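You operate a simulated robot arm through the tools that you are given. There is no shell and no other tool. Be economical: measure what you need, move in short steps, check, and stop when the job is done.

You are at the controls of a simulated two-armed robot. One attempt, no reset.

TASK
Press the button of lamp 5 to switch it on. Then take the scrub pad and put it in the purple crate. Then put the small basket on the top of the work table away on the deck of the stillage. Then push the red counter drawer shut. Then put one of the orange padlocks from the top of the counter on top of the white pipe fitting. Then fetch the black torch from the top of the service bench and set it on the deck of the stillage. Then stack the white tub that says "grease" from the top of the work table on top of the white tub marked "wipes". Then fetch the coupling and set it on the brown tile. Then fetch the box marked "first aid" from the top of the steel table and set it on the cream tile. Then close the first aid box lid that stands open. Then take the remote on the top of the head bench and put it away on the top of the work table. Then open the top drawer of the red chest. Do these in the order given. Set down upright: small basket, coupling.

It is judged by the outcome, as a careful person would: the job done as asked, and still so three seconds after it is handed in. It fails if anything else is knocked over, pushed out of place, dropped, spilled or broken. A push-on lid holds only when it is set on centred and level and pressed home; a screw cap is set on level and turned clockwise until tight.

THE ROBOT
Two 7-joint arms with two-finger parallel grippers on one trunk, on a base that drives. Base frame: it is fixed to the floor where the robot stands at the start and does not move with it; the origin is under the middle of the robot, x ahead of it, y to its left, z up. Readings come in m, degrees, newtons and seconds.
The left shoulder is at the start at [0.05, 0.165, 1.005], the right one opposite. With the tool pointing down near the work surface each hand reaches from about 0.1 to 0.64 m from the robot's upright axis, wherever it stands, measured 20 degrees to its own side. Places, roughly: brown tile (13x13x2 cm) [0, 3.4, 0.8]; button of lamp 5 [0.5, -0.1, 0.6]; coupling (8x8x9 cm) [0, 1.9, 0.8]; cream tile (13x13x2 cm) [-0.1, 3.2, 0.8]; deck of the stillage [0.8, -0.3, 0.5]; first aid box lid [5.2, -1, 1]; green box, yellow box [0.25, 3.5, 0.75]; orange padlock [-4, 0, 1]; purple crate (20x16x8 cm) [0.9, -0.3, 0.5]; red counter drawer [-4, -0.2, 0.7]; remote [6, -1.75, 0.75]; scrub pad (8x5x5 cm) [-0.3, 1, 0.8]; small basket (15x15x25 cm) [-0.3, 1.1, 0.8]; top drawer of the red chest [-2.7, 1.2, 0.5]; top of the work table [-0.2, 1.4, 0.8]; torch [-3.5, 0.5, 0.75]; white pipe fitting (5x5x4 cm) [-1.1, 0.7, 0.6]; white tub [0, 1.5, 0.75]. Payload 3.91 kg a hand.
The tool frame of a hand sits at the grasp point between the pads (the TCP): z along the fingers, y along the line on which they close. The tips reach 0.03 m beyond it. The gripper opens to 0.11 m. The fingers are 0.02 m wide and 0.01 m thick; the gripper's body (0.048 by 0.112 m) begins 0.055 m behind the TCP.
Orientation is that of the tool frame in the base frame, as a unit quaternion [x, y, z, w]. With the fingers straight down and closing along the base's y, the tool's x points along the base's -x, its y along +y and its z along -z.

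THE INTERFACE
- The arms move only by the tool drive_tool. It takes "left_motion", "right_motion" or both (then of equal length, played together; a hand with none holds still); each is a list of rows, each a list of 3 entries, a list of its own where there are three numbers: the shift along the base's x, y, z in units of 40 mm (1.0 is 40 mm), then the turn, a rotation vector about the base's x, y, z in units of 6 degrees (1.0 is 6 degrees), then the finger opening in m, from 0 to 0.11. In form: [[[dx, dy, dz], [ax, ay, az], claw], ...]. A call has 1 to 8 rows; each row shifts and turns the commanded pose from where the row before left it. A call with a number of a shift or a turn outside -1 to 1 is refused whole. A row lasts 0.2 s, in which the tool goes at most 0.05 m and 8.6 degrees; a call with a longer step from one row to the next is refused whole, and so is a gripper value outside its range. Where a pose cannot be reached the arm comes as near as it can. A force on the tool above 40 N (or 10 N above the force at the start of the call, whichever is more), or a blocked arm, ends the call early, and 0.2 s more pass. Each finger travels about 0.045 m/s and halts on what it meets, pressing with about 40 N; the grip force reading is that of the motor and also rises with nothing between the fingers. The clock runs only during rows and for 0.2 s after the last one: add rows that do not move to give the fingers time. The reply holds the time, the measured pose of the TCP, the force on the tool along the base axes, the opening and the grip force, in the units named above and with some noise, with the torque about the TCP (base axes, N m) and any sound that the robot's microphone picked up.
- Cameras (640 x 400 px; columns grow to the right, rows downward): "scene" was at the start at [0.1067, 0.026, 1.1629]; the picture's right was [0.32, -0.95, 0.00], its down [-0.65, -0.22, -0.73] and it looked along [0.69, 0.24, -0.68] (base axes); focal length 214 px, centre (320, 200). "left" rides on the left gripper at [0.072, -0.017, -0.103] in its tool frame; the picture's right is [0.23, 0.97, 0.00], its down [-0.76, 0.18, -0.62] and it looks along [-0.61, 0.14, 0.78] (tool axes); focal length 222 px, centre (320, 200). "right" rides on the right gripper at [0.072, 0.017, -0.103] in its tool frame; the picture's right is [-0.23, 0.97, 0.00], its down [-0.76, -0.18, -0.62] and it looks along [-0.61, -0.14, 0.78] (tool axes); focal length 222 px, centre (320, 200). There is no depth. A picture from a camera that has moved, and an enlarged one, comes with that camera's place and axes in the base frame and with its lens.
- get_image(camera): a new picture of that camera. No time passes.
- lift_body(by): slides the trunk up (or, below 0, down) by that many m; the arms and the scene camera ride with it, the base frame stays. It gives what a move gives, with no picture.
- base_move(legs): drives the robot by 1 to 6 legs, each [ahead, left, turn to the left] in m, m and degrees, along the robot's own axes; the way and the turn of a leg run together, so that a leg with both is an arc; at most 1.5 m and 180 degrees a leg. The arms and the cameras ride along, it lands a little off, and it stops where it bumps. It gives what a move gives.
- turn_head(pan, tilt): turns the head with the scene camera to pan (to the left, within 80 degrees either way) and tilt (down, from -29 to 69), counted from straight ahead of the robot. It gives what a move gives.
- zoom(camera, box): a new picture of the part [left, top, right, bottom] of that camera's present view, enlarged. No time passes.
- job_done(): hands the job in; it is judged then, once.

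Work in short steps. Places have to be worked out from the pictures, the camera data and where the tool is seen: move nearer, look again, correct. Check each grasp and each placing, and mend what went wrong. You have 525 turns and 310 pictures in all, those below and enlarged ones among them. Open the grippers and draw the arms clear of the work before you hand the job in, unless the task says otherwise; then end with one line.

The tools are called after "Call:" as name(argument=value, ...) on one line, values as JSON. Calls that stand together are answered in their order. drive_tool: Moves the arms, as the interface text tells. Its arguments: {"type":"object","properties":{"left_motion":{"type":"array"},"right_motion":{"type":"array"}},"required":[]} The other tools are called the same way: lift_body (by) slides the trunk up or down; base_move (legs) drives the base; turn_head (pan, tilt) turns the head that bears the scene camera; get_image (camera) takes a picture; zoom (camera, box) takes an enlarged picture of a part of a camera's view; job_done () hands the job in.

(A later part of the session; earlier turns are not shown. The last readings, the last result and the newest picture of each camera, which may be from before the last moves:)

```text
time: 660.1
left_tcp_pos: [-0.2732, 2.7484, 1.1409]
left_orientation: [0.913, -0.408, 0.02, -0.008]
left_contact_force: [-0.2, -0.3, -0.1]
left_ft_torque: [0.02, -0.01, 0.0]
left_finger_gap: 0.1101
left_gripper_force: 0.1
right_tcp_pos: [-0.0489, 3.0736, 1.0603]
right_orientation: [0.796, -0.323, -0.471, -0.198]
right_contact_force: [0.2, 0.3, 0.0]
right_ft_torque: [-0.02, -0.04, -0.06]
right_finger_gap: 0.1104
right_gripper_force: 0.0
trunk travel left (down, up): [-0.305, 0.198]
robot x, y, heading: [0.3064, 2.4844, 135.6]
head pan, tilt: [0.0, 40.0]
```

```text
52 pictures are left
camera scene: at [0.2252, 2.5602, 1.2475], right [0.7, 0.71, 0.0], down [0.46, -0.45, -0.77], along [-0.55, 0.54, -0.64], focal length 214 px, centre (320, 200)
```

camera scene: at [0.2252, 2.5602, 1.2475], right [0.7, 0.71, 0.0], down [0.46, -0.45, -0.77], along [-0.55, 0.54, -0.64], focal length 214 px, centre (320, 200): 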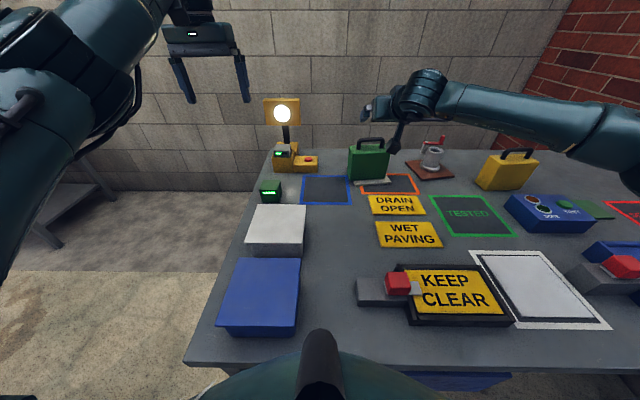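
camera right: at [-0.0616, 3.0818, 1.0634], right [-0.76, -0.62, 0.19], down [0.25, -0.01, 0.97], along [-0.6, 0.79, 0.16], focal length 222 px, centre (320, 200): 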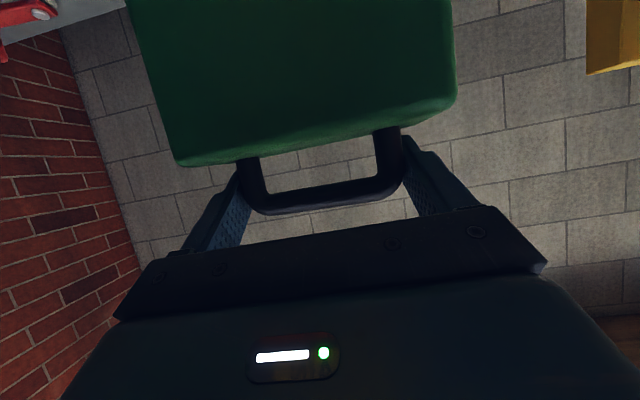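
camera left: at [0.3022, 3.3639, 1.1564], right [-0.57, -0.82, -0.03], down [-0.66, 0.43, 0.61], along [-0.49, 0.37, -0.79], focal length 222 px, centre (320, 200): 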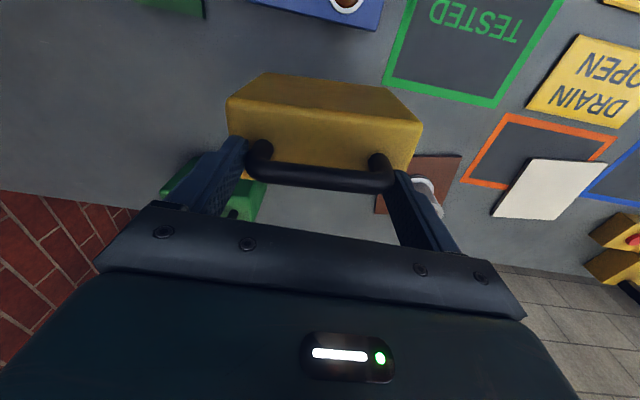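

First-aid box is on the cream tile. I untilt and retract the right hand, back away, and look east for the open lid.

Call:
drive_tool(right_motion=[[[0, 0, 0.3], [-0.7, -0.71, 0], 0.08], [[0, 0, 0.3], [-0.7, -0.71, 0], 0.08], [[0, 0, 0.3], [-0.7, -0.71, 0], 0.08], [[0, 0, 0], [-0.7, -0.71, 0], 0.08], [[0, 0, 0], [-0.7, -0.71, 0], 0.08], [[0, 0, 0], [-0.7, -0.71, 0], 0.08], [[0.3, -0.3, 0], [-0.7, -0.71, 0], 0.08], [[0.3, -0.3, 0], [-0.7, -0.71, 0], 0.08]])

Call:
drive_tool(right_motion=[[[0.4, -0.4, 0], [-0.7, -0.71, 0], 0.08], [[0.4, -0.4, 0], [-0.7, -0.71, 0], 0.08], [[0.4, -0.4, 0], [-0.25, -0.25, 0], 0.08]])

Call:
base_move(legs=[[-0.3, 0, 0], [0, -0.5, 0], [-0.45, 0, -120]])

Call:
turn_head(pan=-30, tilt=15)

Call:
get_image(camera="scene")

```text
time: 661.9
left_tcp_pos: [-0.2746, 2.7492, 1.1406]
left_orientation: [0.913, -0.408, 0.02, -0.009]
left_contact_force: [-0.2, 0.6, -0.4]
left_ft_torque: [-0.05, -0.03, -0.01]
left_finger_gap: 0.1102
left_gripper_force: 0.0
right_tcp_pos: [-0.0242, 3.0496, 1.0991]
right_orientation: [0.921, -0.372, -0.107, -0.047]
right_contact_force: [-0.8, 0.0, -0.4]
right_ft_torque: [-0.04, 0.02, 0.0]
right_finger_gap: 0.0802
right_gripper_force: 0.0
trunk travel left (down, up): [-0.305, 0.198]
robot x, y, heading: [0.3068, 2.4798, 135.6]
head pan, tilt: [0.0, 40.0]
```

```text
time: 662.7
left_tcp_pos: [-0.274, 2.75, 1.1402]
left_orientation: [0.913, -0.408, 0.02, -0.008]
left_contact_force: [-0.1, 0.4, -0.2]
left_ft_torque: [0.02, 0.0, -0.02]
left_finger_gap: 0.11
left_gripper_force: 0.2
right_tcp_pos: [0.024, 3.0007, 1.0996]
right_orientation: [0.927, -0.374, 0.005, -0.001]
right_contact_force: [-0.4, 0.4, 0.2]
right_ft_torque: [0.01, -0.04, -0.01]
right_finger_gap: 0.0801
right_gripper_force: 0.0
trunk travel left (down, up): [-0.305, 0.198]
robot x, y, heading: [0.3087, 2.4814, 135.5]
head pan, tilt: [0.0, 40.0]
```

```text
time: 672.3
left_tcp_pos: [1.2978, 2.6451, 1.1398]
left_orientation: [-0.104, 0.994, -0.017, -0.014]
left_contact_force: [-1.1, 0.1, 0.4]
left_ft_torque: [0.01, -0.01, 0.01]
left_finger_gap: 0.1099
left_gripper_force: 0.0
right_tcp_pos: [1.3698, 2.261, 1.0996]
right_orientation: [-0.138, 0.99, -0.002, -0.004]
right_contact_force: [0.0, 0.0, -0.2]
right_ft_torque: [0.0, 0.02, -0.01]
right_finger_gap: 0.0799
right_gripper_force: 0.1
trunk travel left (down, up): [-0.305, 0.198]
robot x, y, heading: [0.7757, 2.276, 15.4]
head pan, tilt: [0.0, 40.0]
cut short: leg 3
```

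```text
time: 673.2
left_tcp_pos: [1.2979, 2.645, 1.141]
left_orientation: [-0.103, 0.994, -0.017, -0.014]
left_contact_force: [0.8, 0.6, 0.8]
left_ft_torque: [0.01, -0.02, 0.0]
left_finger_gap: 0.1101
left_gripper_force: 0.1
right_tcp_pos: [1.3702, 2.2612, 1.098]
right_orientation: [-0.139, 0.99, -0.002, -0.003]
right_contact_force: [0.4, 0.4, 0.4]
right_ft_torque: [0.02, 0.02, -0.01]
right_finger_gap: 0.08
right_gripper_force: 0.1
trunk travel left (down, up): [-0.305, 0.198]
robot x, y, heading: [0.7757, 2.2746, 15.2]
head pan, tilt: [-30.0, 15.0]
```

```text
51 pictures are left
camera scene: at [0.8929, 2.2592, 1.287], right [-0.25, -0.97, 0.0], down [-0.25, 0.06, -0.97], along [0.94, -0.24, -0.26], focal length 214 px, centre (320, 200)
```

scene: 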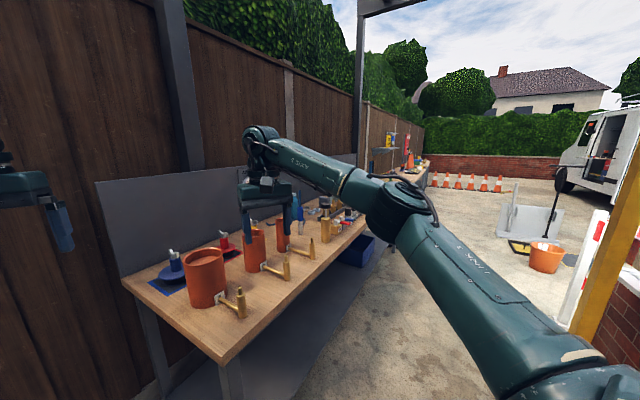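

The bench line runs along the fence toward (5.2,-1). I slide clear of this bench, turn to run parallel to the fence, and drive along.

Call:
base_move(legs=[[0, -0.5, 0], [0, 0, -58], [1.4, 0, 0], [1.4, 0, 0]])

Call:
turn_head(pan=15, tilt=15)

Call:
get_image(camera="scene")

```text
time: 691.9
left_tcp_pos: [3.6467, -0.2667, 1.1401]
left_orientation: [0.367, 0.93, -0.01, -0.02]
left_contact_force: [-0.1, 0.2, -0.1]
left_ft_torque: [0.03, -0.04, 0.0]
left_finger_gap: 0.1103
left_gripper_force: 0.0
right_tcp_pos: [3.3718, -0.5466, 1.0985]
right_orientation: [0.333, 0.943, 0.0, -0.005]
right_contact_force: [1.1, -0.4, -0.9]
right_ft_torque: [-0.02, 0.02, 0.0]
right_finger_gap: 0.0802
right_gripper_force: 0.1
trunk travel left (down, up): [-0.305, 0.198]
robot x, y, heading: [3.0409, -0.0507, -39.4]
head pan, tilt: [-30.0, 15.0]
```

```text
time: 693.1
left_tcp_pos: [3.6464, -0.2677, 1.1409]
left_orientation: [0.367, 0.93, -0.009, -0.02]
left_contact_force: [0.7, 0.3, -0.6]
left_ft_torque: [-0.02, 0.01, -0.02]
left_finger_gap: 0.11
left_gripper_force: 0.0
right_tcp_pos: [3.3722, -0.5446, 1.0994]
right_orientation: [0.334, 0.943, -0.001, -0.003]
right_contact_force: [0.3, -0.1, -0.7]
right_ft_torque: [-0.02, -0.03, 0.01]
right_finger_gap: 0.0798
right_gripper_force: 0.2
trunk travel left (down, up): [-0.305, 0.198]
robot x, y, heading: [3.0455, -0.0513, -39.3]
head pan, tilt: [15.0, 15.0]
```

```text
50 pictures are left
camera scene: at [3.1498, -0.1087, 1.2871], right [-0.41, -0.91, 0.0], down [-0.24, 0.11, -0.97], along [0.88, -0.4, -0.26], focal length 214 px, centre (320, 200)
```

scene: 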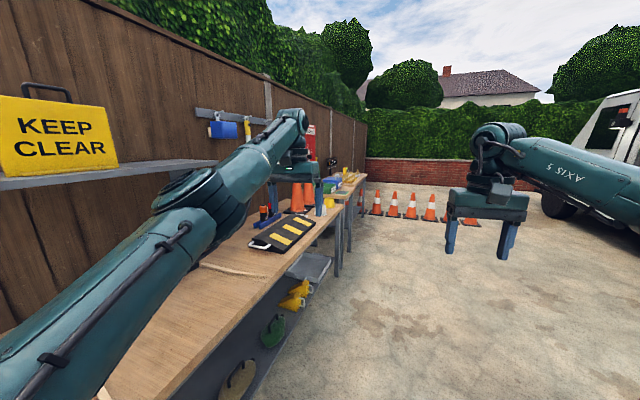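

The left arm is over a bench here, so I shift right, go further, and look again.

Call:
base_move(legs=[[0, -0.4, -4], [1.1, 0, 0]])

Call:
turn_head(pan=40, tilt=25)

Call:
get_image(camera="scene")

```text
time: 698.0
left_tcp_pos: [3.6682, -0.8577, 1.1403]
left_orientation: [0.399, 0.917, -0.009, -0.02]
left_contact_force: [0.2, 0.2, 0.6]
left_ft_torque: [0.0, -0.02, -0.03]
left_finger_gap: 0.11
left_gripper_force: 0.2
right_tcp_pos: [3.3756, -1.1157, 1.0994]
right_orientation: [0.365, 0.931, -0.001, -0.004]
right_contact_force: [0.7, -0.3, 0.0]
right_ft_torque: [0.01, 0.0, 0.03]
right_finger_gap: 0.0799
right_gripper_force: 0.1
trunk travel left (down, up): [-0.305, 0.198]
robot x, y, heading: [3.0857, -0.5962, -43.4]
head pan, tilt: [15.0, 15.0]
stopped in leg 2: the robot was blocked; the commanded pose is now the measured one
```

```text
time: 698.9
left_tcp_pos: [3.668, -0.8566, 1.1404]
left_orientation: [0.398, 0.917, -0.009, -0.021]
left_contact_force: [-0.5, -0.3, 0.2]
left_ft_torque: [0.01, 0.01, -0.01]
left_finger_gap: 0.11
left_gripper_force: 0.0
right_tcp_pos: [3.3763, -1.1164, 1.0982]
right_orientation: [0.365, 0.931, -0.001, -0.004]
right_contact_force: [0.6, 0.6, 0.2]
right_ft_torque: [0.01, 0.0, 0.0]
right_finger_gap: 0.0799
right_gripper_force: 0.0
trunk travel left (down, up): [-0.305, 0.198]
robot x, y, heading: [3.0804, -0.6017, -43.2]
head pan, tilt: [40.0, 25.0]
```

```text
49 pictures are left
camera scene: at [3.1939, -0.6268, 1.2708], right [-0.06, -1.0, 0.0], down [-0.42, 0.03, -0.91], along [0.9, -0.05, -0.42], focal length 214 px, centre (320, 200)
```

scene: 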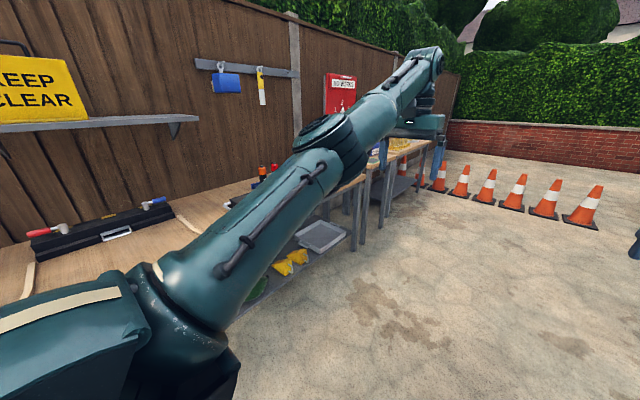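

Something low blocks ahead; I look down in front.

Call:
turn_head(pan=-15, tilt=45)

Call:
get_image(camera="scene")

```text
time: 700.1
left_tcp_pos: [3.6673, -0.8579, 1.1399]
left_orientation: [0.398, 0.917, -0.008, -0.02]
left_contact_force: [0.8, 0.0, 0.0]
left_ft_torque: [-0.01, -0.01, -0.01]
left_finger_gap: 0.11
left_gripper_force: 0.1
right_tcp_pos: [3.3758, -1.1158, 1.0991]
right_orientation: [0.366, 0.931, 0.0, -0.003]
right_contact_force: [-0.7, 0.4, 0.1]
right_ft_torque: [-0.01, 0.01, -0.03]
right_finger_gap: 0.0799
right_gripper_force: 0.0
trunk travel left (down, up): [-0.305, 0.198]
robot x, y, heading: [3.0823, -0.6022, -43.6]
head pan, tilt: [-15.0, 45.0]
```

```text
48 pictures are left
camera scene: at [3.1445, -0.6904, 1.2403], right [-0.85, -0.52, 0.0], down [-0.37, 0.6, -0.71], along [0.37, -0.6, -0.71], focal length 214 px, centre (320, 200)
```

scene: 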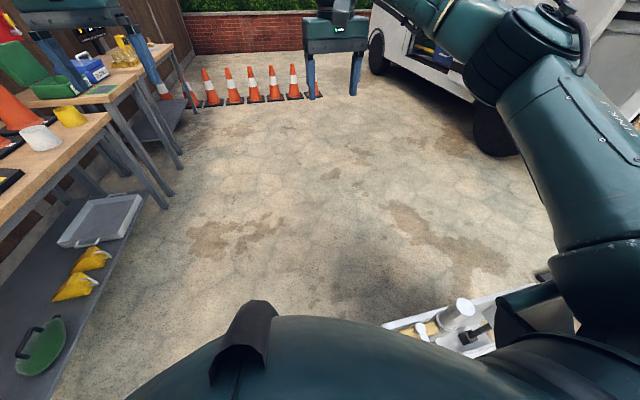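

A white tray stands at my right. I shift left, drive 1.6 m along, then turn to face the bench end with the green open box.

Call:
base_move(legs=[[0, 0.2, 0], [0.8, 0, 0], [0.85, 0, 0], [0, 0, 90]])

Call:
turn_head(pan=0, tilt=35)

Call:
get_image(camera="scene")

```text
time: 713.5
left_tcp_pos: [4.665, -0.9741, 1.14]
left_orientation: [-0.376, 0.926, -0.021, -0.008]
left_contact_force: [0.2, -0.7, 0.6]
left_ft_torque: [0.01, -0.01, 0.0]
left_finger_gap: 0.11
left_gripper_force: 0.0
right_tcp_pos: [4.929, -1.2619, 1.0993]
right_orientation: [-0.408, 0.913, -0.004, -0.002]
right_contact_force: [0.6, -0.5, -0.3]
right_ft_torque: [0.0, 0.02, -0.02]
right_finger_gap: 0.08
right_gripper_force: 0.0
trunk travel left (down, up): [-0.305, 0.198]
robot x, y, heading: [4.4208, -1.5661, 47.9]
head pan, tilt: [-15.0, 45.0]
```

```text
time: 714.3
left_tcp_pos: [4.664, -0.9746, 1.1401]
left_orientation: [-0.376, 0.926, -0.021, -0.009]
left_contact_force: [0.2, 0.8, 0.0]
left_ft_torque: [-0.03, -0.02, 0.03]
left_finger_gap: 0.11
left_gripper_force: 0.2
right_tcp_pos: [4.9294, -1.261, 1.0986]
right_orientation: [-0.408, 0.913, -0.004, -0.003]
right_contact_force: [0.0, 0.4, -0.1]
right_ft_torque: [-0.01, -0.01, -0.01]
right_finger_gap: 0.0802
right_gripper_force: 0.0
trunk travel left (down, up): [-0.305, 0.198]
robot x, y, heading: [4.4191, -1.5678, 47.6]
head pan, tilt: [0.0, 35.0]
```

```text
47 pictures are left
camera scene: at [4.4974, -1.4801, 1.255], right [0.74, -0.67, 0.0], down [-0.39, -0.42, -0.82], along [0.55, 0.6, -0.57], focal length 214 px, centre (320, 200)
```

scene: 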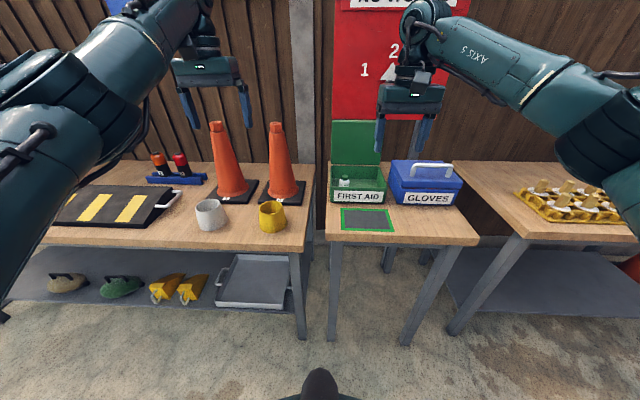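

The FIRST AID box's lid stands vertical: hinge at about (5.131,-0.999,0.87), top edge z≈1.04. I raise both hands above lid and cones, then move closer.

Call:
drive_tool(right_motion=[[[0, 0, 0.8], [0, 0, 0], 0], [[0, 0, 0.8], [0, 0, 0], 0], [[0, 0, 0.8], [0, 0, 0], 0]], left_motion=[[[0, 0, 0.8], [0, 0, 0], 0.05], [[0, 0, 0.8], [0, 0, 0], 0.05], [[0, 0, 0.8], [0, 0, 0], 0.05]])

Call:
base_move(legs=[[0.27, 0, 0]])

Call:
get_image(camera="scene")

Call:
get_image(camera="right")

```text
time: 715.1
left_tcp_pos: [4.6295, -0.9864, 1.1949]
left_orientation: [-0.376, 0.926, -0.02, -0.008]
left_contact_force: [-0.9, 0.1, 0.3]
left_ft_torque: [0.05, -0.03, -0.06]
left_finger_gap: 0.0502
left_gripper_force: 0.1
left hand out of reach, approached as far as the arm can: row 1, 2, 3
right_tcp_pos: [4.9289, -1.2674, 1.1969]
right_orientation: [-0.408, 0.913, -0.003, 0.0]
right_contact_force: [0.4, -0.8, 0.7]
right_ft_torque: [0.06, 0.01, -0.02]
right_finger_gap: 0.0091
right_gripper_force: 0.2
trunk travel left (down, up): [-0.305, 0.198]
robot x, y, heading: [4.4202, -1.5693, 47.6]
head pan, tilt: [0.0, 35.0]
```

```text
time: 717.0
left_tcp_pos: [4.8191, -0.7832, 1.1929]
left_orientation: [-0.374, 0.927, -0.02, -0.009]
left_contact_force: [-0.1, -0.6, 0.1]
left_ft_torque: [0.0, -0.02, 0.04]
left_finger_gap: 0.0501
left_gripper_force: 0.1
right_tcp_pos: [5.1167, -1.0642, 1.1932]
right_orientation: [-0.407, 0.914, -0.003, -0.002]
right_contact_force: [0.4, -0.4, 0.2]
right_ft_torque: [0.04, 0.05, 0.01]
right_finger_gap: 0.0002
right_gripper_force: 37.6
trunk travel left (down, up): [-0.305, 0.198]
robot x, y, heading: [4.6041, -1.3633, 47.8]
head pan, tilt: [0.0, 35.0]
```

```text
46 pictures are left
camera scene: at [4.6832, -1.2773, 1.255], right [0.74, -0.68, 0.0], down [-0.39, -0.42, -0.82], along [0.55, 0.6, -0.57], focal length 214 px, centre (320, 200)
```

scene: 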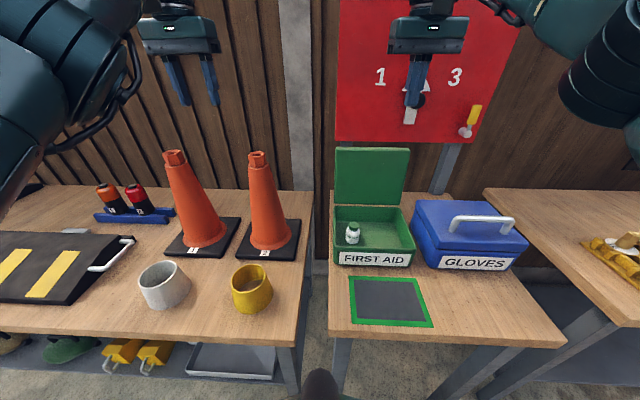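

```text
45 pictures are left
camera right: at [5.0561, -1.1062, 1.2981], right [-0.57, 0.82, -0.01], down [0.64, 0.45, 0.62], along [0.51, 0.35, -0.79], focal length 222 px, centre (320, 200)
```

right: 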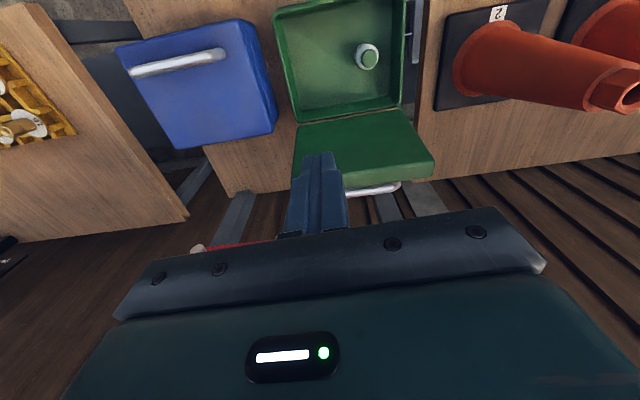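

Lid top edge centre is (5.148,-0.976,1.05), leaning slightly back, with a handle on its outer middle. I move 7 cm closer and put the closed right fingers over and behind the lid, right of that handle.

Call:
base_move(legs=[[0.07, 0, 0]])

Call:
drive_tool(right_motion=[[[0.5, 0.25, 0], [0, 0, 0], 0], [[0.5, 0.25, 0], [0, 0, 0], 0], [[0.45, 0.25, 0], [0, 0, 0], 0], [[0, 0, -0.6], [0, 0, 0], 0], [[0, 0, -0.6], [0, 0, 0], 0]])

Call:
get_image(camera="right")

Call:
get_image(camera="scene")

```text
time: 718.1
left_tcp_pos: [4.8434, -0.746, 1.1922]
left_orientation: [-0.376, 0.926, -0.021, -0.01]
left_contact_force: [1.0, 0.3, 0.6]
left_ft_torque: [0.02, -0.01, 0.01]
left_finger_gap: 0.0499
left_gripper_force: 0.0
right_tcp_pos: [5.144, -1.0285, 1.1921]
right_orientation: [-0.408, 0.913, -0.004, -0.003]
right_contact_force: [-0.1, -1.4, -0.3]
right_ft_torque: [0.0, 0.0, 0.0]
right_finger_gap: 0.0001
right_gripper_force: 37.5
trunk travel left (down, up): [-0.305, 0.198]
robot x, y, heading: [4.6323, -1.3258, 47.8]
head pan, tilt: [0.0, 35.0]
stopped in leg 1: the robot was blocked; the commanded pose is now the measured one
```

```text
time: 719.3
left_tcp_pos: [4.8438, -0.7451, 1.1906]
left_orientation: [-0.376, 0.926, -0.022, -0.01]
left_contact_force: [0.2, 0.0, -0.5]
left_ft_torque: [-0.03, 0.0, -0.01]
left_finger_gap: 0.0503
left_gripper_force: 0.0
right_tcp_pos: [5.1576, -1.014, 1.1377]
right_orientation: [-0.408, 0.913, -0.003, -0.004]
right_contact_force: [0.0, 0.3, 0.3]
right_ft_torque: [-0.01, 0.03, -0.02]
right_finger_gap: 0.0003
right_gripper_force: 38.3
right hand out of reach, approached as far as the arm can: row 1, 2, 3
trunk travel left (down, up): [-0.305, 0.198]
robot x, y, heading: [4.6308, -1.33, 48.0]
head pan, tilt: [0.0, 35.0]
```

```text
44 pictures are left
camera right: at [5.0977, -1.0572, 1.2425], right [-0.57, 0.82, -0.01], down [0.64, 0.46, 0.62], along [0.51, 0.35, -0.79], focal length 222 px, centre (320, 200)
```

right: 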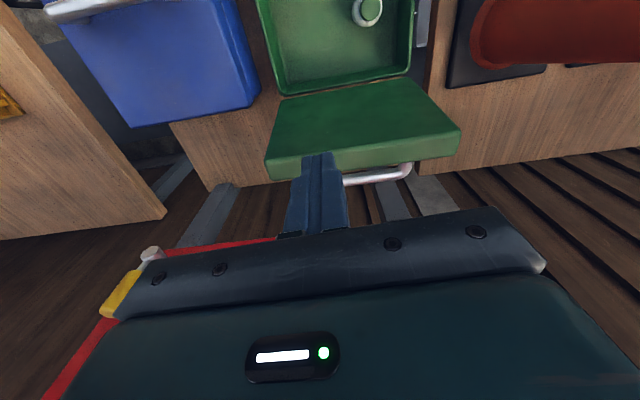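

```text
43 pictures are left
camera scene: at [4.7106, -1.2412, 1.2551], right [0.74, -0.67, 0.0], down [-0.39, -0.42, -0.82], along [0.55, 0.61, -0.57], focal length 214 px, centre (320, 200)
```

scene: 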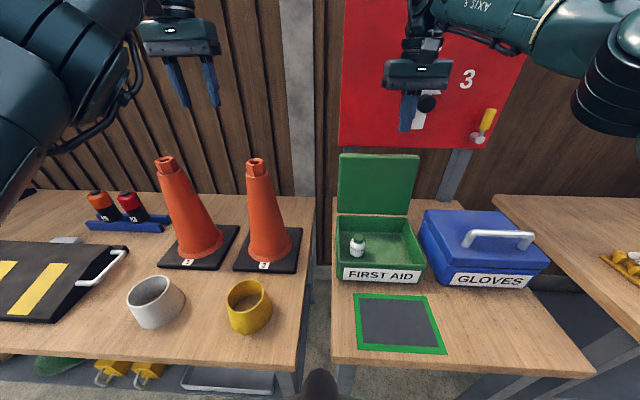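

Out of vertical reach by a few cm because the trunk is low. I raise the trunk 0.19 and then go over and behind the lid.

Call:
lift_body(by=0.19)

Call:
drive_tool(right_motion=[[[0.4, 0.2, -0.5], [0, 0, 0], 0], [[0.4, 0.2, -0.5], [0, 0, 0], 0], [[0.4, 0.2, -0.5], [0, 0, 0], 0], [[0.4, 0.2, -0.5], [0, 0, 0], 0], [[0.1, 0.1, -0.5], [0, 0, 0], 0]])

Call:
get_image(camera="right")

```text
time: 721.4
left_tcp_pos: [4.843, -0.745, 1.3815]
left_orientation: [-0.376, 0.926, -0.022, -0.011]
left_contact_force: [-0.6, -0.4, 0.3]
left_ft_torque: [0.0, 0.03, 0.03]
left_finger_gap: 0.0501
left_gripper_force: 0.1
right_tcp_pos: [5.1602, -1.0151, 1.3291]
right_orientation: [-0.409, 0.913, -0.004, -0.004]
right_contact_force: [0.1, 0.0, -0.3]
right_ft_torque: [0.01, -0.01, 0.0]
right_finger_gap: 0.0002
right_gripper_force: 37.7
trunk travel left (down, up): [-0.495, 0.008]
robot x, y, heading: [4.6309, -1.3296, 47.9]
head pan, tilt: [0.0, 35.0]
```

```text
time: 722.6
left_tcp_pos: [4.8434, -0.7446, 1.3815]
left_orientation: [-0.376, 0.926, -0.023, -0.011]
left_contact_force: [0.6, 0.0, 0.4]
left_ft_torque: [0.05, 0.03, -0.05]
left_finger_gap: 0.0502
left_gripper_force: 0.2
right_tcp_pos: [5.2031, -0.9805, 1.2353]
right_orientation: [-0.408, 0.913, -0.005, -0.004]
right_contact_force: [0.3, -0.3, 1.4]
right_ft_torque: [0.01, -0.01, 0.0]
right_finger_gap: 0.0
right_gripper_force: 38.0
right hand out of reach, approached as far as the arm can: row 3, 4
trunk travel left (down, up): [-0.495, 0.008]
robot x, y, heading: [4.6308, -1.3292, 47.9]
head pan, tilt: [0.0, 35.0]
```

```text
42 pictures are left
camera right: at [5.1413, -1.0225, 1.3396], right [-0.57, 0.82, -0.01], down [0.64, 0.46, 0.62], along [0.51, 0.35, -0.79], focal length 222 px, centre (320, 200)
```

right: 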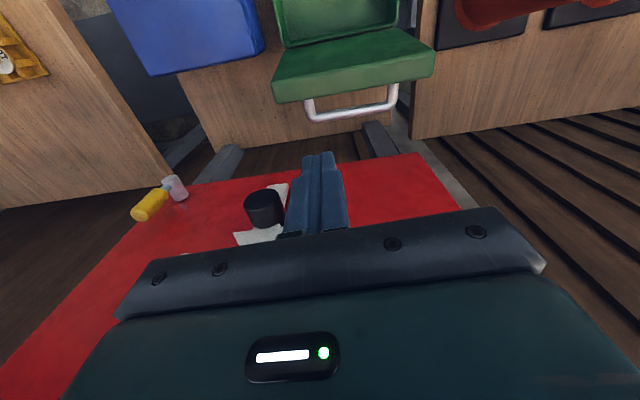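

My fingertips would come down on the lid's handle; I shift 3.5 cm right and lower behind the lid.

Call:
drive_tool(right_motion=[[[0.35, -0.3, -0.5], [0, 0, 0], 0], [[0.3, -0.28, -0.8], [0, 0, 0], 0], [[0, 0, -0.9], [0, 0, 0], 0], [[0, 0, -0.9], [0, 0, 0], 0], [[0, 0, -0.9], [0, 0, 0], 0], [[0, 0, -0.9], [0, 0, 0], 0], [[0, 0, -0.5], [0, 0, 0], 0]])

Call:
get_image(camera="scene")

Call:
get_image(camera="right")

```text
time: 723.9
left_tcp_pos: [4.8432, -0.7449, 1.3793]
left_orientation: [-0.376, 0.926, -0.023, -0.011]
left_contact_force: [0.1, 0.1, 0.6]
left_ft_torque: [0.0, 0.0, -0.01]
left_finger_gap: 0.0499
left_gripper_force: 0.1
right_tcp_pos: [5.2307, -0.999, 1.0646]
right_orientation: [-0.408, 0.913, 0.006, 0.008]
right_contact_force: [-0.1, 2.6, 7.5]
right_ft_torque: [0.05, 0.07, -0.12]
right_finger_gap: 0.0
right_gripper_force: 37.6
trunk travel left (down, up): [-0.495, 0.008]
robot x, y, heading: [4.6321, -1.3282, 48.0]
head pan, tilt: [0.0, 35.0]
stopped in row 6 (right hand): the force on the tool passed its limit (the readings are from after the stop); the commanded pose is now the measured one
```

```text
41 pictures are left
camera scene: at [4.7101, -1.2412, 1.445], right [0.74, -0.67, 0.0], down [-0.39, -0.42, -0.82], along [0.55, 0.61, -0.57], focal length 214 px, centre (320, 200)
```

scene: 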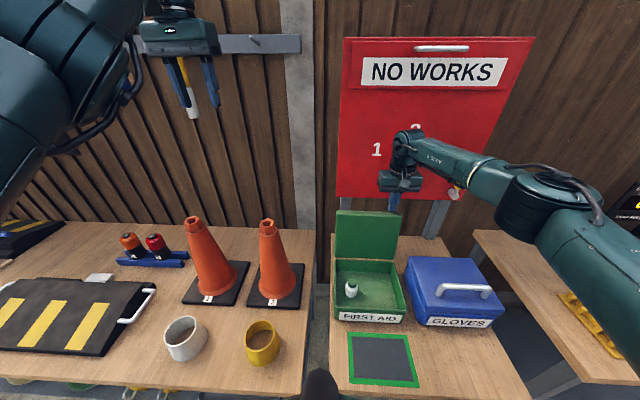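

```text
40 pictures are left
camera right: at [5.1673, -1.0436, 1.1674], right [-0.57, 0.82, 0.01], down [0.63, 0.44, 0.64], along [0.52, 0.37, -0.77], focal length 222 px, centre (320, 200)
```

right: 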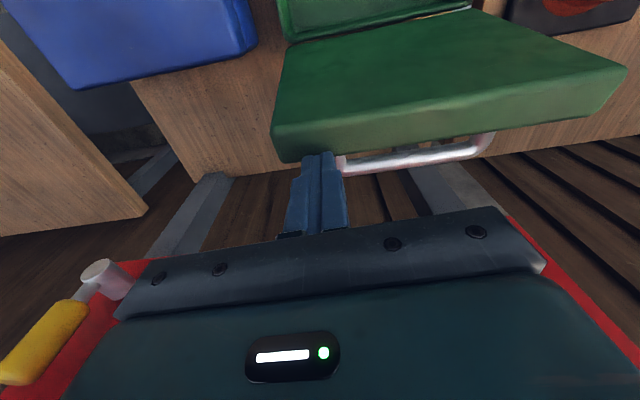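

The fingertips landed on the lid's thick rim. I lift, pitch the hand 25° forward for reach, move 4 cm further back, and lower behind it.

Call:
drive_tool(right_motion=[[[0, 0, 0.8], [0, 0, 0], 0], [[0, 0, 0.6], [0.74, -0.67, 0], 0], [[0.2, 0.22, 0], [0.74, -0.67, 0], 0], [[0.25, 0.27, 0], [0.74, -0.67, 0], 0], [[0.25, 0.27, 0], [0.74, -0.67, 0], 0], [[0.1, 0.1, -0.5], [0, 0, 0], 0], [[0, 0, -0.6], [0, 0, 0], 0], [[0, 0, -0.5], [0, 0, 0], 0]])

Call:
get_image(camera="right")

```text
time: 725.7
left_tcp_pos: [4.8429, -0.7448, 1.3811]
left_orientation: [-0.376, 0.926, -0.022, -0.011]
left_contact_force: [-0.1, 0.3, 0.0]
left_ft_torque: [0.03, 0.0, 0.0]
left_finger_gap: 0.0504
left_gripper_force: 0.0
right_tcp_pos: [5.2624, -0.9664, 1.0532]
right_orientation: [-0.398, 0.892, 0.088, 0.197]
right_contact_force: [0.5, 0.0, 1.0]
right_ft_torque: [0.0, -0.01, -0.05]
right_finger_gap: 0.0
right_gripper_force: 37.5
trunk travel left (down, up): [-0.495, 0.008]
robot x, y, heading: [4.6294, -1.3263, 47.9]
head pan, tilt: [0.0, 35.0]
```

```text
39 pictures are left
camera right: at [5.1761, -1.0364, 1.1179], right [-0.59, 0.8, 0.09], down [0.42, 0.2, 0.89], along [0.69, 0.56, -0.45], focal length 222 px, centre (320, 200)
```

right: 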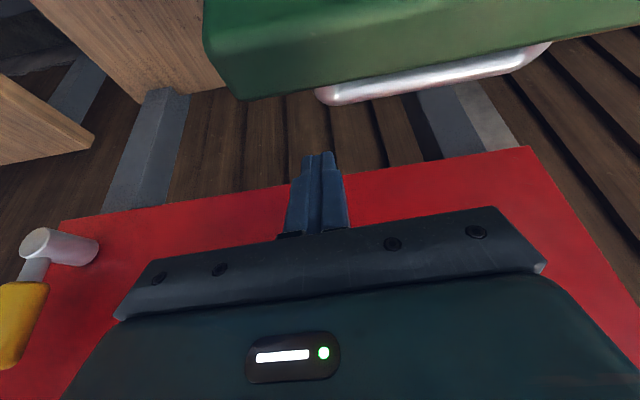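

Fingers are behind the lid now. I lower 2 cm and pull toward me so the lid swings over.

Call:
drive_tool(right_motion=[[[0, 0, -0.5], [0, 0, 0], 0], [[-0.45, -0.5, 0], [0, 0, 0], 0], [[-0.45, -0.5, 0], [0, 0, 0], 0], [[-0.45, -0.5, 0], [0, 0, 0], 0], [[-0.45, -0.5, 0], [0, 0, 0], 0], [[-0.45, -0.5, -0.1], [0, 0, 0], 0]])

Call:
get_image(camera="scene")

```text
time: 727.1
left_tcp_pos: [4.8444, -0.7459, 1.3814]
left_orientation: [-0.376, 0.926, -0.023, -0.011]
left_contact_force: [-1.2, -0.6, 1.3]
left_ft_torque: [0.01, -0.02, 0.0]
left_finger_gap: 0.0502
left_gripper_force: 0.1
right_tcp_pos: [5.1723, -1.0647, 1.03]
right_orientation: [-0.398, 0.892, 0.088, 0.197]
right_contact_force: [-0.6, 0.0, -0.1]
right_ft_torque: [-0.01, 0.0, -0.01]
right_finger_gap: 0.0001
right_gripper_force: 37.7
trunk travel left (down, up): [-0.495, 0.008]
robot x, y, heading: [4.6338, -1.3283, 47.9]
head pan, tilt: [0.0, 35.0]
```

```text
38 pictures are left
camera scene: at [4.7102, -1.2417, 1.4451], right [0.74, -0.67, 0.0], down [-0.39, -0.42, -0.82], along [0.55, 0.61, -0.57], focal length 214 px, centre (320, 200)
```

scene: 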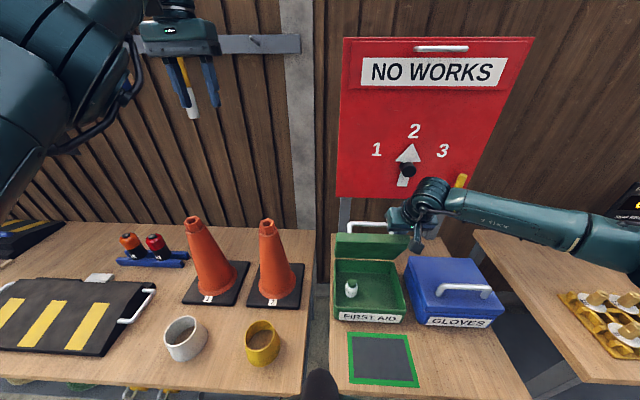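

The lid is swinging over. I continue pulling back and down to close it.

Call:
drive_tool(right_motion=[[[-0.45, -0.5, -0.3], [0, 0, 0], 0], [[-0.4, -0.45, -0.5], [0, 0, 0], 0], [[-0.3, -0.35, -0.6], [0, 0, 0], 0], [[-0.2, -0.2, -0.6], [0, 0, 0], 0], [[0, 0, -0.5], [0, 0, 0], 0]])

Call:
get_image(camera="scene")

```text
time: 728.3
left_tcp_pos: [4.8433, -0.7454, 1.3808]
left_orientation: [-0.377, 0.926, -0.022, -0.011]
left_contact_force: [0.1, 0.2, 1.2]
left_ft_torque: [0.04, -0.01, 0.0]
left_finger_gap: 0.0503
left_gripper_force: 0.0
right_tcp_pos: [5.1194, -1.1263, 0.9318]
right_orientation: [-0.398, 0.892, 0.087, 0.198]
right_contact_force: [-0.1, -0.4, -0.1]
right_ft_torque: [-0.02, -0.04, 0.0]
right_finger_gap: 0.0
right_gripper_force: 37.8
trunk travel left (down, up): [-0.495, 0.008]
robot x, y, heading: [4.636, -1.3253, 47.9]
head pan, tilt: [0.0, 35.0]
```

```text
37 pictures are left
camera scene: at [4.7104, -1.2411, 1.4451], right [0.74, -0.67, 0.0], down [-0.39, -0.42, -0.82], along [0.55, 0.61, -0.57], focal length 214 px, centre (320, 200)
```

scene: 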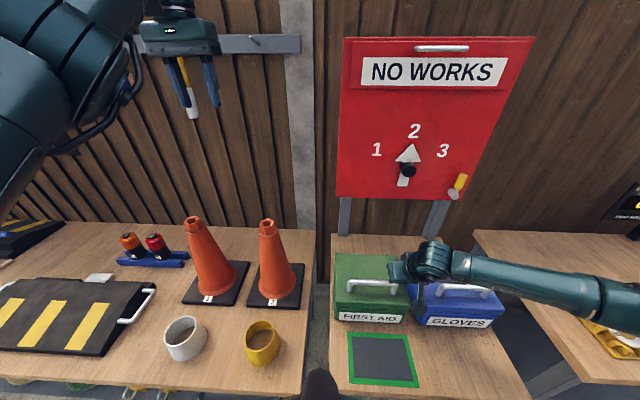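

The lid looks shut. I press down gently to confirm it is home.

Call:
drive_tool(right_motion=[[[0, 0, -0.3], [0, 0, 0], 0], [[0, 0, -0.2], [0, 0, 0], 0], [[0, 0, -0.2], [0, 0, 0], 0]])

Call:
zoom(camera="scene", box=[310, 220, 520, 350])

```text
time: 728.8
left_tcp_pos: [4.8428, -0.7456, 1.3821]
left_orientation: [-0.376, 0.926, -0.022, -0.01]
left_contact_force: [0.8, 0.6, -0.1]
left_ft_torque: [0.0, 0.02, -0.02]
left_finger_gap: 0.0501
left_gripper_force: 0.1
right_tcp_pos: [5.1221, -1.1232, 0.9319]
right_orientation: [-0.397, 0.89, 0.093, 0.206]
right_contact_force: [-5.9, -7.7, 21.8]
right_ft_torque: [-0.2, 0.08, -0.04]
right_finger_gap: 0.0001
right_gripper_force: 37.7
trunk travel left (down, up): [-0.495, 0.008]
robot x, y, heading: [4.6322, -1.3292, 47.8]
head pan, tilt: [0.0, 35.0]
stopped in row 2 (right hand): the force on the tool passed its limit (the readings are from after the stop); the commanded pose is now the measured one
```

```text
3.05 times, centred on (415, 285) of scene
camera zoom: at [4.7089, -1.2426, 1.4455], right [0.74, -0.67, 0.0], down [-0.38, -0.42, -0.82], along [0.55, 0.61, -0.57], focal length 654 px, centre (30, -59)
```

zoom: 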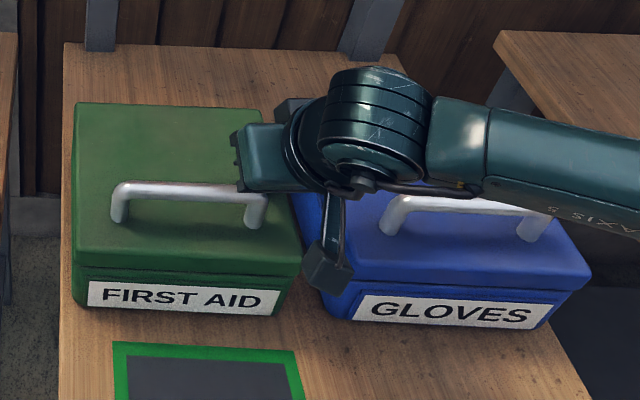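

Lid closed. I lift and untilt the right hand, back off slightly, and slide right to the next bench to find the remote.

Call:
drive_tool(right_motion=[[[0, 0, 0.6], [0, 0, 0], 0], [[0, 0, 0.9], [0, 0, 0], 0], [[0, 0, 0.9], [-0.74, 0.67, 0], 0.06], [[0, 0, 0.9], [-0.74, 0.67, 0], 0.06], [[0, 0, 0.8], [-0.74, 0.67, 0], 0.06], [[0, 0, 0.5], [-0.74, 0.67, 0], 0.06], [[-0.3, -0.3, 0], [-0.2, 0.18, 0], 0.06]])

Call:
base_move(legs=[[-0.15, 0, 0], [0, -0.8, 0]])

Call:
turn_head(pan=-5, tilt=40)

Call:
get_image(camera="scene")

```text
time: 730.4
left_tcp_pos: [4.8437, -0.7453, 1.3812]
left_orientation: [-0.376, 0.926, -0.022, -0.01]
left_contact_force: [0.0, -0.3, 0.9]
left_ft_torque: [0.01, 0.02, 0.01]
left_finger_gap: 0.0501
left_gripper_force: 0.1
right_tcp_pos: [5.1102, -1.1344, 1.114]
right_orientation: [-0.407, 0.913, 0.001, 0.0]
right_contact_force: [0.1, -0.2, -0.9]
right_ft_torque: [0.0, 0.01, 0.03]
right_finger_gap: 0.0599
right_gripper_force: 0.0
trunk travel left (down, up): [-0.495, 0.008]
robot x, y, heading: [4.6329, -1.326, 47.8]
head pan, tilt: [0.0, 35.0]
```

```text
time: 735.7
left_tcp_pos: [5.3385, -1.3927, 1.3802]
left_orientation: [-0.383, 0.923, -0.023, -0.011]
left_contact_force: [-0.5, 0.6, 0.4]
left_ft_torque: [0.0, 0.0, 0.0]
left_finger_gap: 0.0499
left_gripper_force: 0.0
right_tcp_pos: [5.6104, -1.7787, 1.1151]
right_orientation: [-0.414, 0.91, 0.002, 0.0]
right_contact_force: [0.5, -0.3, -0.1]
right_ft_torque: [-0.01, -0.01, 0.06]
right_finger_gap: 0.06
right_gripper_force: 0.1
trunk travel left (down, up): [-0.495, 0.008]
robot x, y, heading: [5.1349, -1.9747, 48.7]
head pan, tilt: [0.0, 35.0]
```

```text
time: 736.3
left_tcp_pos: [5.3392, -1.3918, 1.3808]
left_orientation: [-0.384, 0.923, -0.023, -0.011]
left_contact_force: [0.1, 0.4, -0.9]
left_ft_torque: [-0.02, -0.01, -0.02]
left_finger_gap: 0.0502
left_gripper_force: 0.1
right_tcp_pos: [5.6097, -1.7781, 1.1137]
right_orientation: [-0.414, 0.91, 0.002, 0.002]
right_contact_force: [-0.6, -0.5, -0.6]
right_ft_torque: [0.0, 0.01, -0.02]
right_finger_gap: 0.0601
right_gripper_force: 0.0
trunk travel left (down, up): [-0.495, 0.008]
robot x, y, heading: [5.1385, -1.9781, 48.6]
head pan, tilt: [-5.0, 40.0]
```

```text
35 pictures are left
camera scene: at [5.2158, -1.8982, 1.4375], right [0.69, -0.72, 0.0], down [-0.46, -0.44, -0.77], along [0.55, 0.53, -0.64], focal length 214 px, centre (320, 200)
```

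scene: 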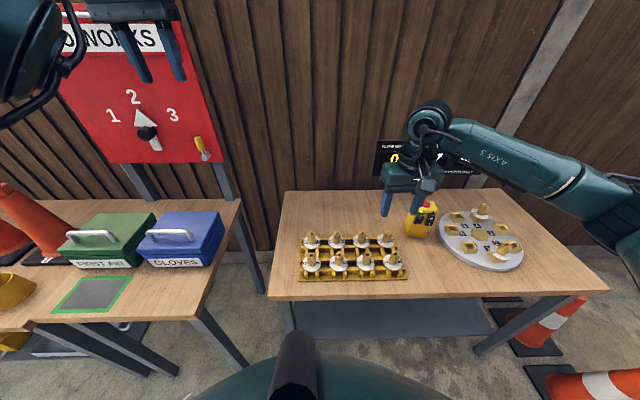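

I zoom on the yellow item (likely the remote).

Call:
zoom(camera="scene", box=[370, 170, 530, 280])

Call:
get_image(camera="right")

```text
3.64 times, centred on (450, 225) of scene
camera zoom: at [5.2158, -1.8982, 1.4375], right [0.69, -0.72, 0.0], down [-0.46, -0.44, -0.77], along [0.55, 0.53, -0.64], focal length 780 px, centre (-153, 109)
```

zoom: 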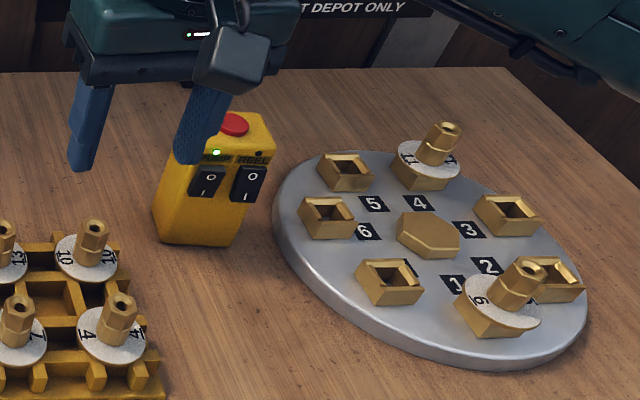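

```text
33 pictures are left
camera right: at [5.5487, -1.8219, 1.2175], right [-0.59, 0.81, 0.0], down [0.63, 0.45, 0.63], along [0.51, 0.37, -0.78], focal length 222 px, centre (320, 200)
```

right: 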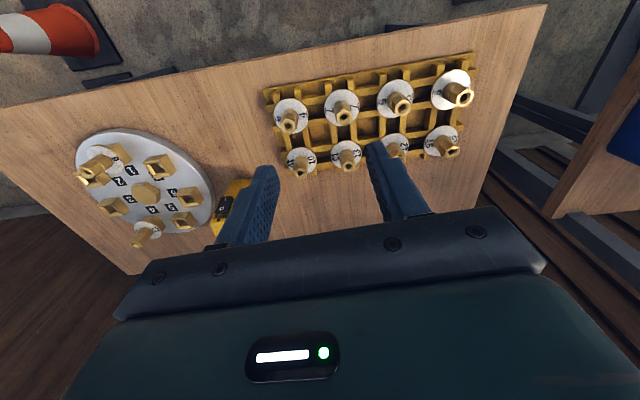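

It is the yellow hand control (pump/reel remote), standing at about (5.90,-1.78). I reposition so it's in front of the right hand.

Call:
base_move(legs=[[0, -0.3, 0], [0.12, 0, 0]])

Call:
turn_head(pan=-10, tilt=50)

Call:
zoom(camera="scene", box=[240, 100, 480, 260])

Call:
get_image(camera="right")

```text
time: 739.2
left_tcp_pos: [5.6512, -1.5076, 1.3804]
left_orientation: [-0.381, 0.924, -0.022, -0.01]
left_contact_force: [-0.5, 0.2, 0.5]
left_ft_torque: [-0.03, -0.01, -0.01]
left_finger_gap: 0.0501
left_gripper_force: 0.0
right_tcp_pos: [5.9204, -1.8934, 1.1146]
right_orientation: [-0.411, 0.912, 0.002, 0.0]
right_contact_force: [0.5, 0.2, -0.4]
right_ft_torque: [0.0, 0.01, 0.01]
right_finger_gap: 0.0598
right_gripper_force: 0.0
trunk travel left (down, up): [-0.495, 0.008]
robot x, y, heading: [5.4443, -2.0887, 48.1]
head pan, tilt: [-5.0, 40.0]
```

```text
time: 740.0
left_tcp_pos: [5.652, -1.5074, 1.3812]
left_orientation: [-0.38, 0.925, -0.022, -0.01]
left_contact_force: [-0.5, 0.4, -0.1]
left_ft_torque: [-0.01, 0.02, 0.02]
left_finger_gap: 0.0502
left_gripper_force: 0.0
right_tcp_pos: [5.92, -1.8949, 1.1137]
right_orientation: [-0.412, 0.911, 0.003, 0.001]
right_contact_force: [-0.2, 0.3, 0.3]
right_ft_torque: [0.01, 0.0, -0.01]
right_finger_gap: 0.0601
right_gripper_force: 0.1
trunk travel left (down, up): [-0.495, 0.008]
robot x, y, heading: [5.4452, -2.0926, 48.5]
head pan, tilt: [-10.0, 50.0]
```

```text
2.50 times, centred on (360, 180) of scene
camera zoom: at [5.5239, -2.0234, 1.4234], right [0.62, -0.78, 0.0], down [-0.6, -0.47, -0.64], along [0.51, 0.4, -0.77], focal length 536 px, centre (220, 250)
```

zoom: 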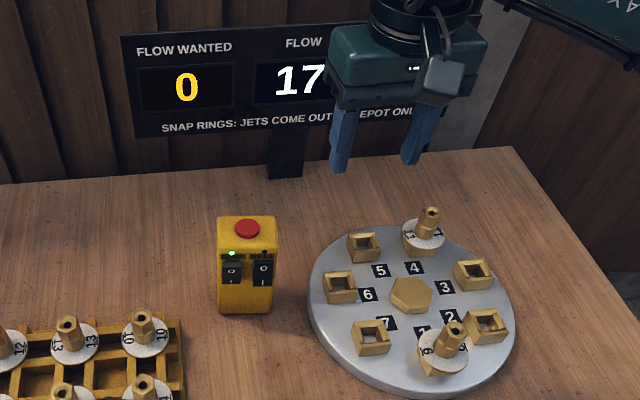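

```text
31 pictures are left
camera right: at [5.8587, -1.9386, 1.2176], right [-0.58, 0.81, 0.0], down [0.64, 0.45, 0.63], along [0.51, 0.37, -0.78], focal length 222 px, centre (320, 200)
```

right: 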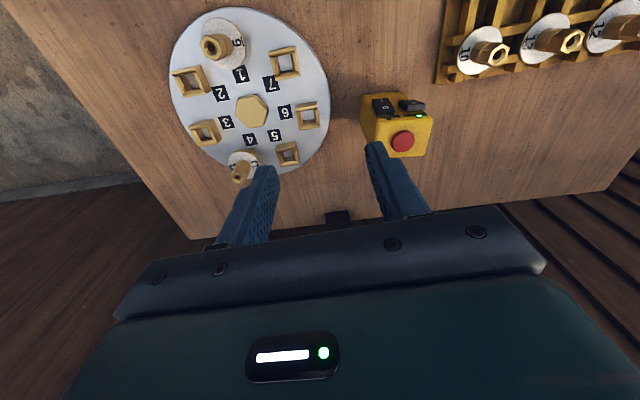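

Remote's top is at (5.895,-1.776,0.937), 74 mm wide. I bring the open hand above it and check.

Call:
drive_tool(right_motion=[[[-0.15, 0.7, 0], [0, 0, 0], 0.11], [[-0.2, 0.8, 0], [0, 0, 0], 0.11], [[-0.2, 0.8, 0], [0, 0, 0], 0.11], [[-0.08, 0.68, -0.6], [0, 0, 0], 0.11], [[0, 0, -0.8], [0, 0, 0], 0.11]])

Call:
get_image(camera="right")

```text
time: 741.2
left_tcp_pos: [5.6509, -1.5076, 1.3806]
left_orientation: [-0.38, 0.925, -0.022, -0.01]
left_contact_force: [0.6, -0.1, -0.5]
left_ft_torque: [-0.02, 0.0, 0.04]
left_finger_gap: 0.0502
left_gripper_force: 0.0
right_tcp_pos: [5.8963, -1.7747, 1.0565]
right_orientation: [-0.412, 0.911, 0.002, 0.001]
right_contact_force: [0.1, 0.4, -0.7]
right_ft_torque: [-0.02, 0.02, -0.01]
right_finger_gap: 0.1099
right_gripper_force: 0.0
trunk travel left (down, up): [-0.495, 0.008]
robot x, y, heading: [5.4418, -2.0925, 48.3]
head pan, tilt: [-10.0, 50.0]
```

```text
30 pictures are left
camera right: at [5.8345, -1.8181, 1.1593], right [-0.58, 0.81, 0.0], down [0.64, 0.45, 0.62], along [0.51, 0.37, -0.78], focal length 222 px, centre (320, 200)
```

right: 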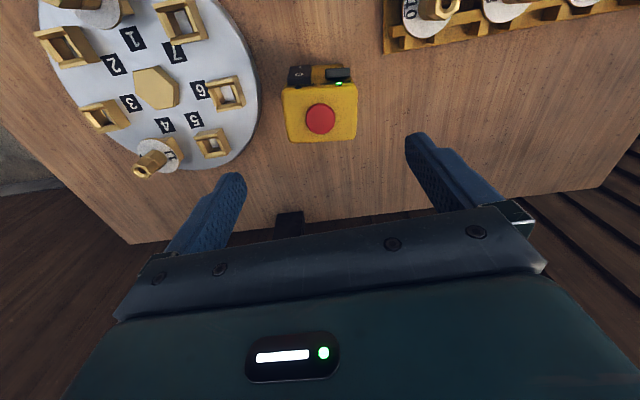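

Centred. I correct yaw by 6° and descend to z≈0.905 (keeping clear of the red button), then close.

Call:
drive_tool(right_motion=[[[0, 0.04, -0.9], [0, 0, -0.6], 0.11], [[0, 0, -0.9], [0, 0, -0.5], 0.11], [[0, 0, -0.9], [0, 0, 0], 0.11], [[0, 0, -0.9], [0, 0, 0], 0.11], [[0, 0, -0.15], [0, 0, 0], 0.11], [[0, 0, 0], [0, 0, 0], 0.05], [[0, 0, 0], [0, 0, 0], 0.05], [[0, 0, 0], [0, 0, 0], 0.05]])

Call:
get_image(camera="right")

```text
time: 743.0
left_tcp_pos: [5.6507, -1.5073, 1.3819]
left_orientation: [-0.38, 0.925, -0.023, -0.01]
left_contact_force: [-0.2, 0.3, 0.0]
left_ft_torque: [0.01, 0.0, 0.04]
left_finger_gap: 0.0502
left_gripper_force: 0.1
right_tcp_pos: [5.8946, -1.7752, 0.9089]
right_orientation: [-0.358, 0.934, 0.002, 0.001]
right_contact_force: [0.0, 1.6, 0.6]
right_ft_torque: [0.04, -0.03, 0.01]
right_finger_gap: 0.0768
right_gripper_force: 37.8
trunk travel left (down, up): [-0.495, 0.008]
robot x, y, heading: [5.4418, -2.0892, 48.4]
head pan, tilt: [-10.0, 50.0]
```

```text
29 pictures are left
camera right: at [5.8293, -1.8116, 1.0112], right [-0.48, 0.88, 0.0], down [0.68, 0.38, 0.62], along [0.55, 0.3, -0.78], focal length 222 px, centre (320, 200)
```

right: 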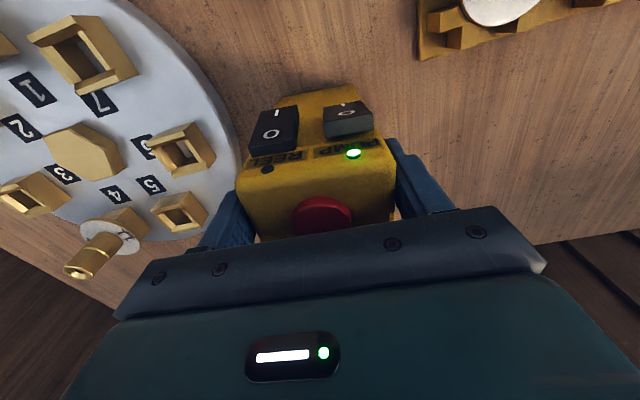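

Gripped (~76 mm), button untouched. I hold a moment and lift.

Call:
drive_tool(right_motion=[[[0, 0, 0], [0, 0, 0], 0.05], [[0, 0, 0], [0, 0, 0], 0.05], [[0, 0, 0.4], [0, 0, 0], 0.05], [[0, 0, 0.8], [0, 0, 0], 0.05], [[0, 0, 0.9], [0, 0, 0], 0.05], [[0, 0, 0.9], [0, 0, 0], 0.05], [[-0.3, -0.3, 0.8], [0, 0, 0], 0.05], [[-0.3, -0.3, 0.6], [0, 0, 0], 0.05]])

Call:
get_image(camera="scene")

```text
time: 744.8
left_tcp_pos: [5.6504, -1.508, 1.3797]
left_orientation: [-0.38, 0.925, -0.023, -0.011]
left_contact_force: [0.5, -0.2, -0.1]
left_ft_torque: [-0.03, 0.02, 0.01]
left_finger_gap: 0.05
left_gripper_force: 0.2
right_tcp_pos: [5.8718, -1.7959, 1.0839]
right_orientation: [-0.359, 0.933, 0.001, 0.002]
right_contact_force: [-0.1, 0.0, -2.4]
right_ft_torque: [0.0, 0.0, 0.0]
right_finger_gap: 0.0769
right_gripper_force: 40.3
trunk travel left (down, up): [-0.495, 0.008]
robot x, y, heading: [5.4423, -2.0919, 48.3]
head pan, tilt: [-10.0, 50.0]
```

```text
28 pictures are left
camera scene: at [5.5241, -2.0232, 1.4233], right [0.62, -0.79, 0.0], down [-0.6, -0.47, -0.64], along [0.5, 0.4, -0.77], focal length 214 px, centre (320, 200)
```

scene: 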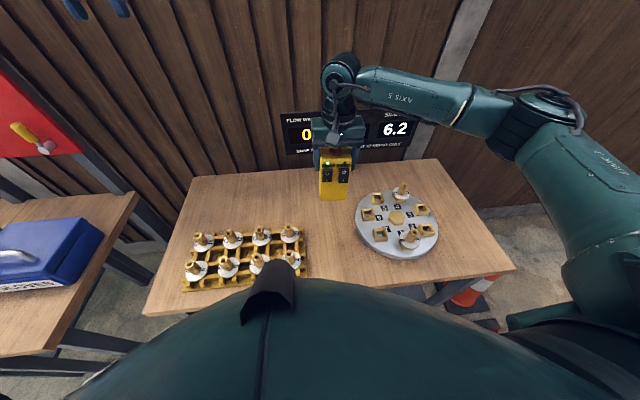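

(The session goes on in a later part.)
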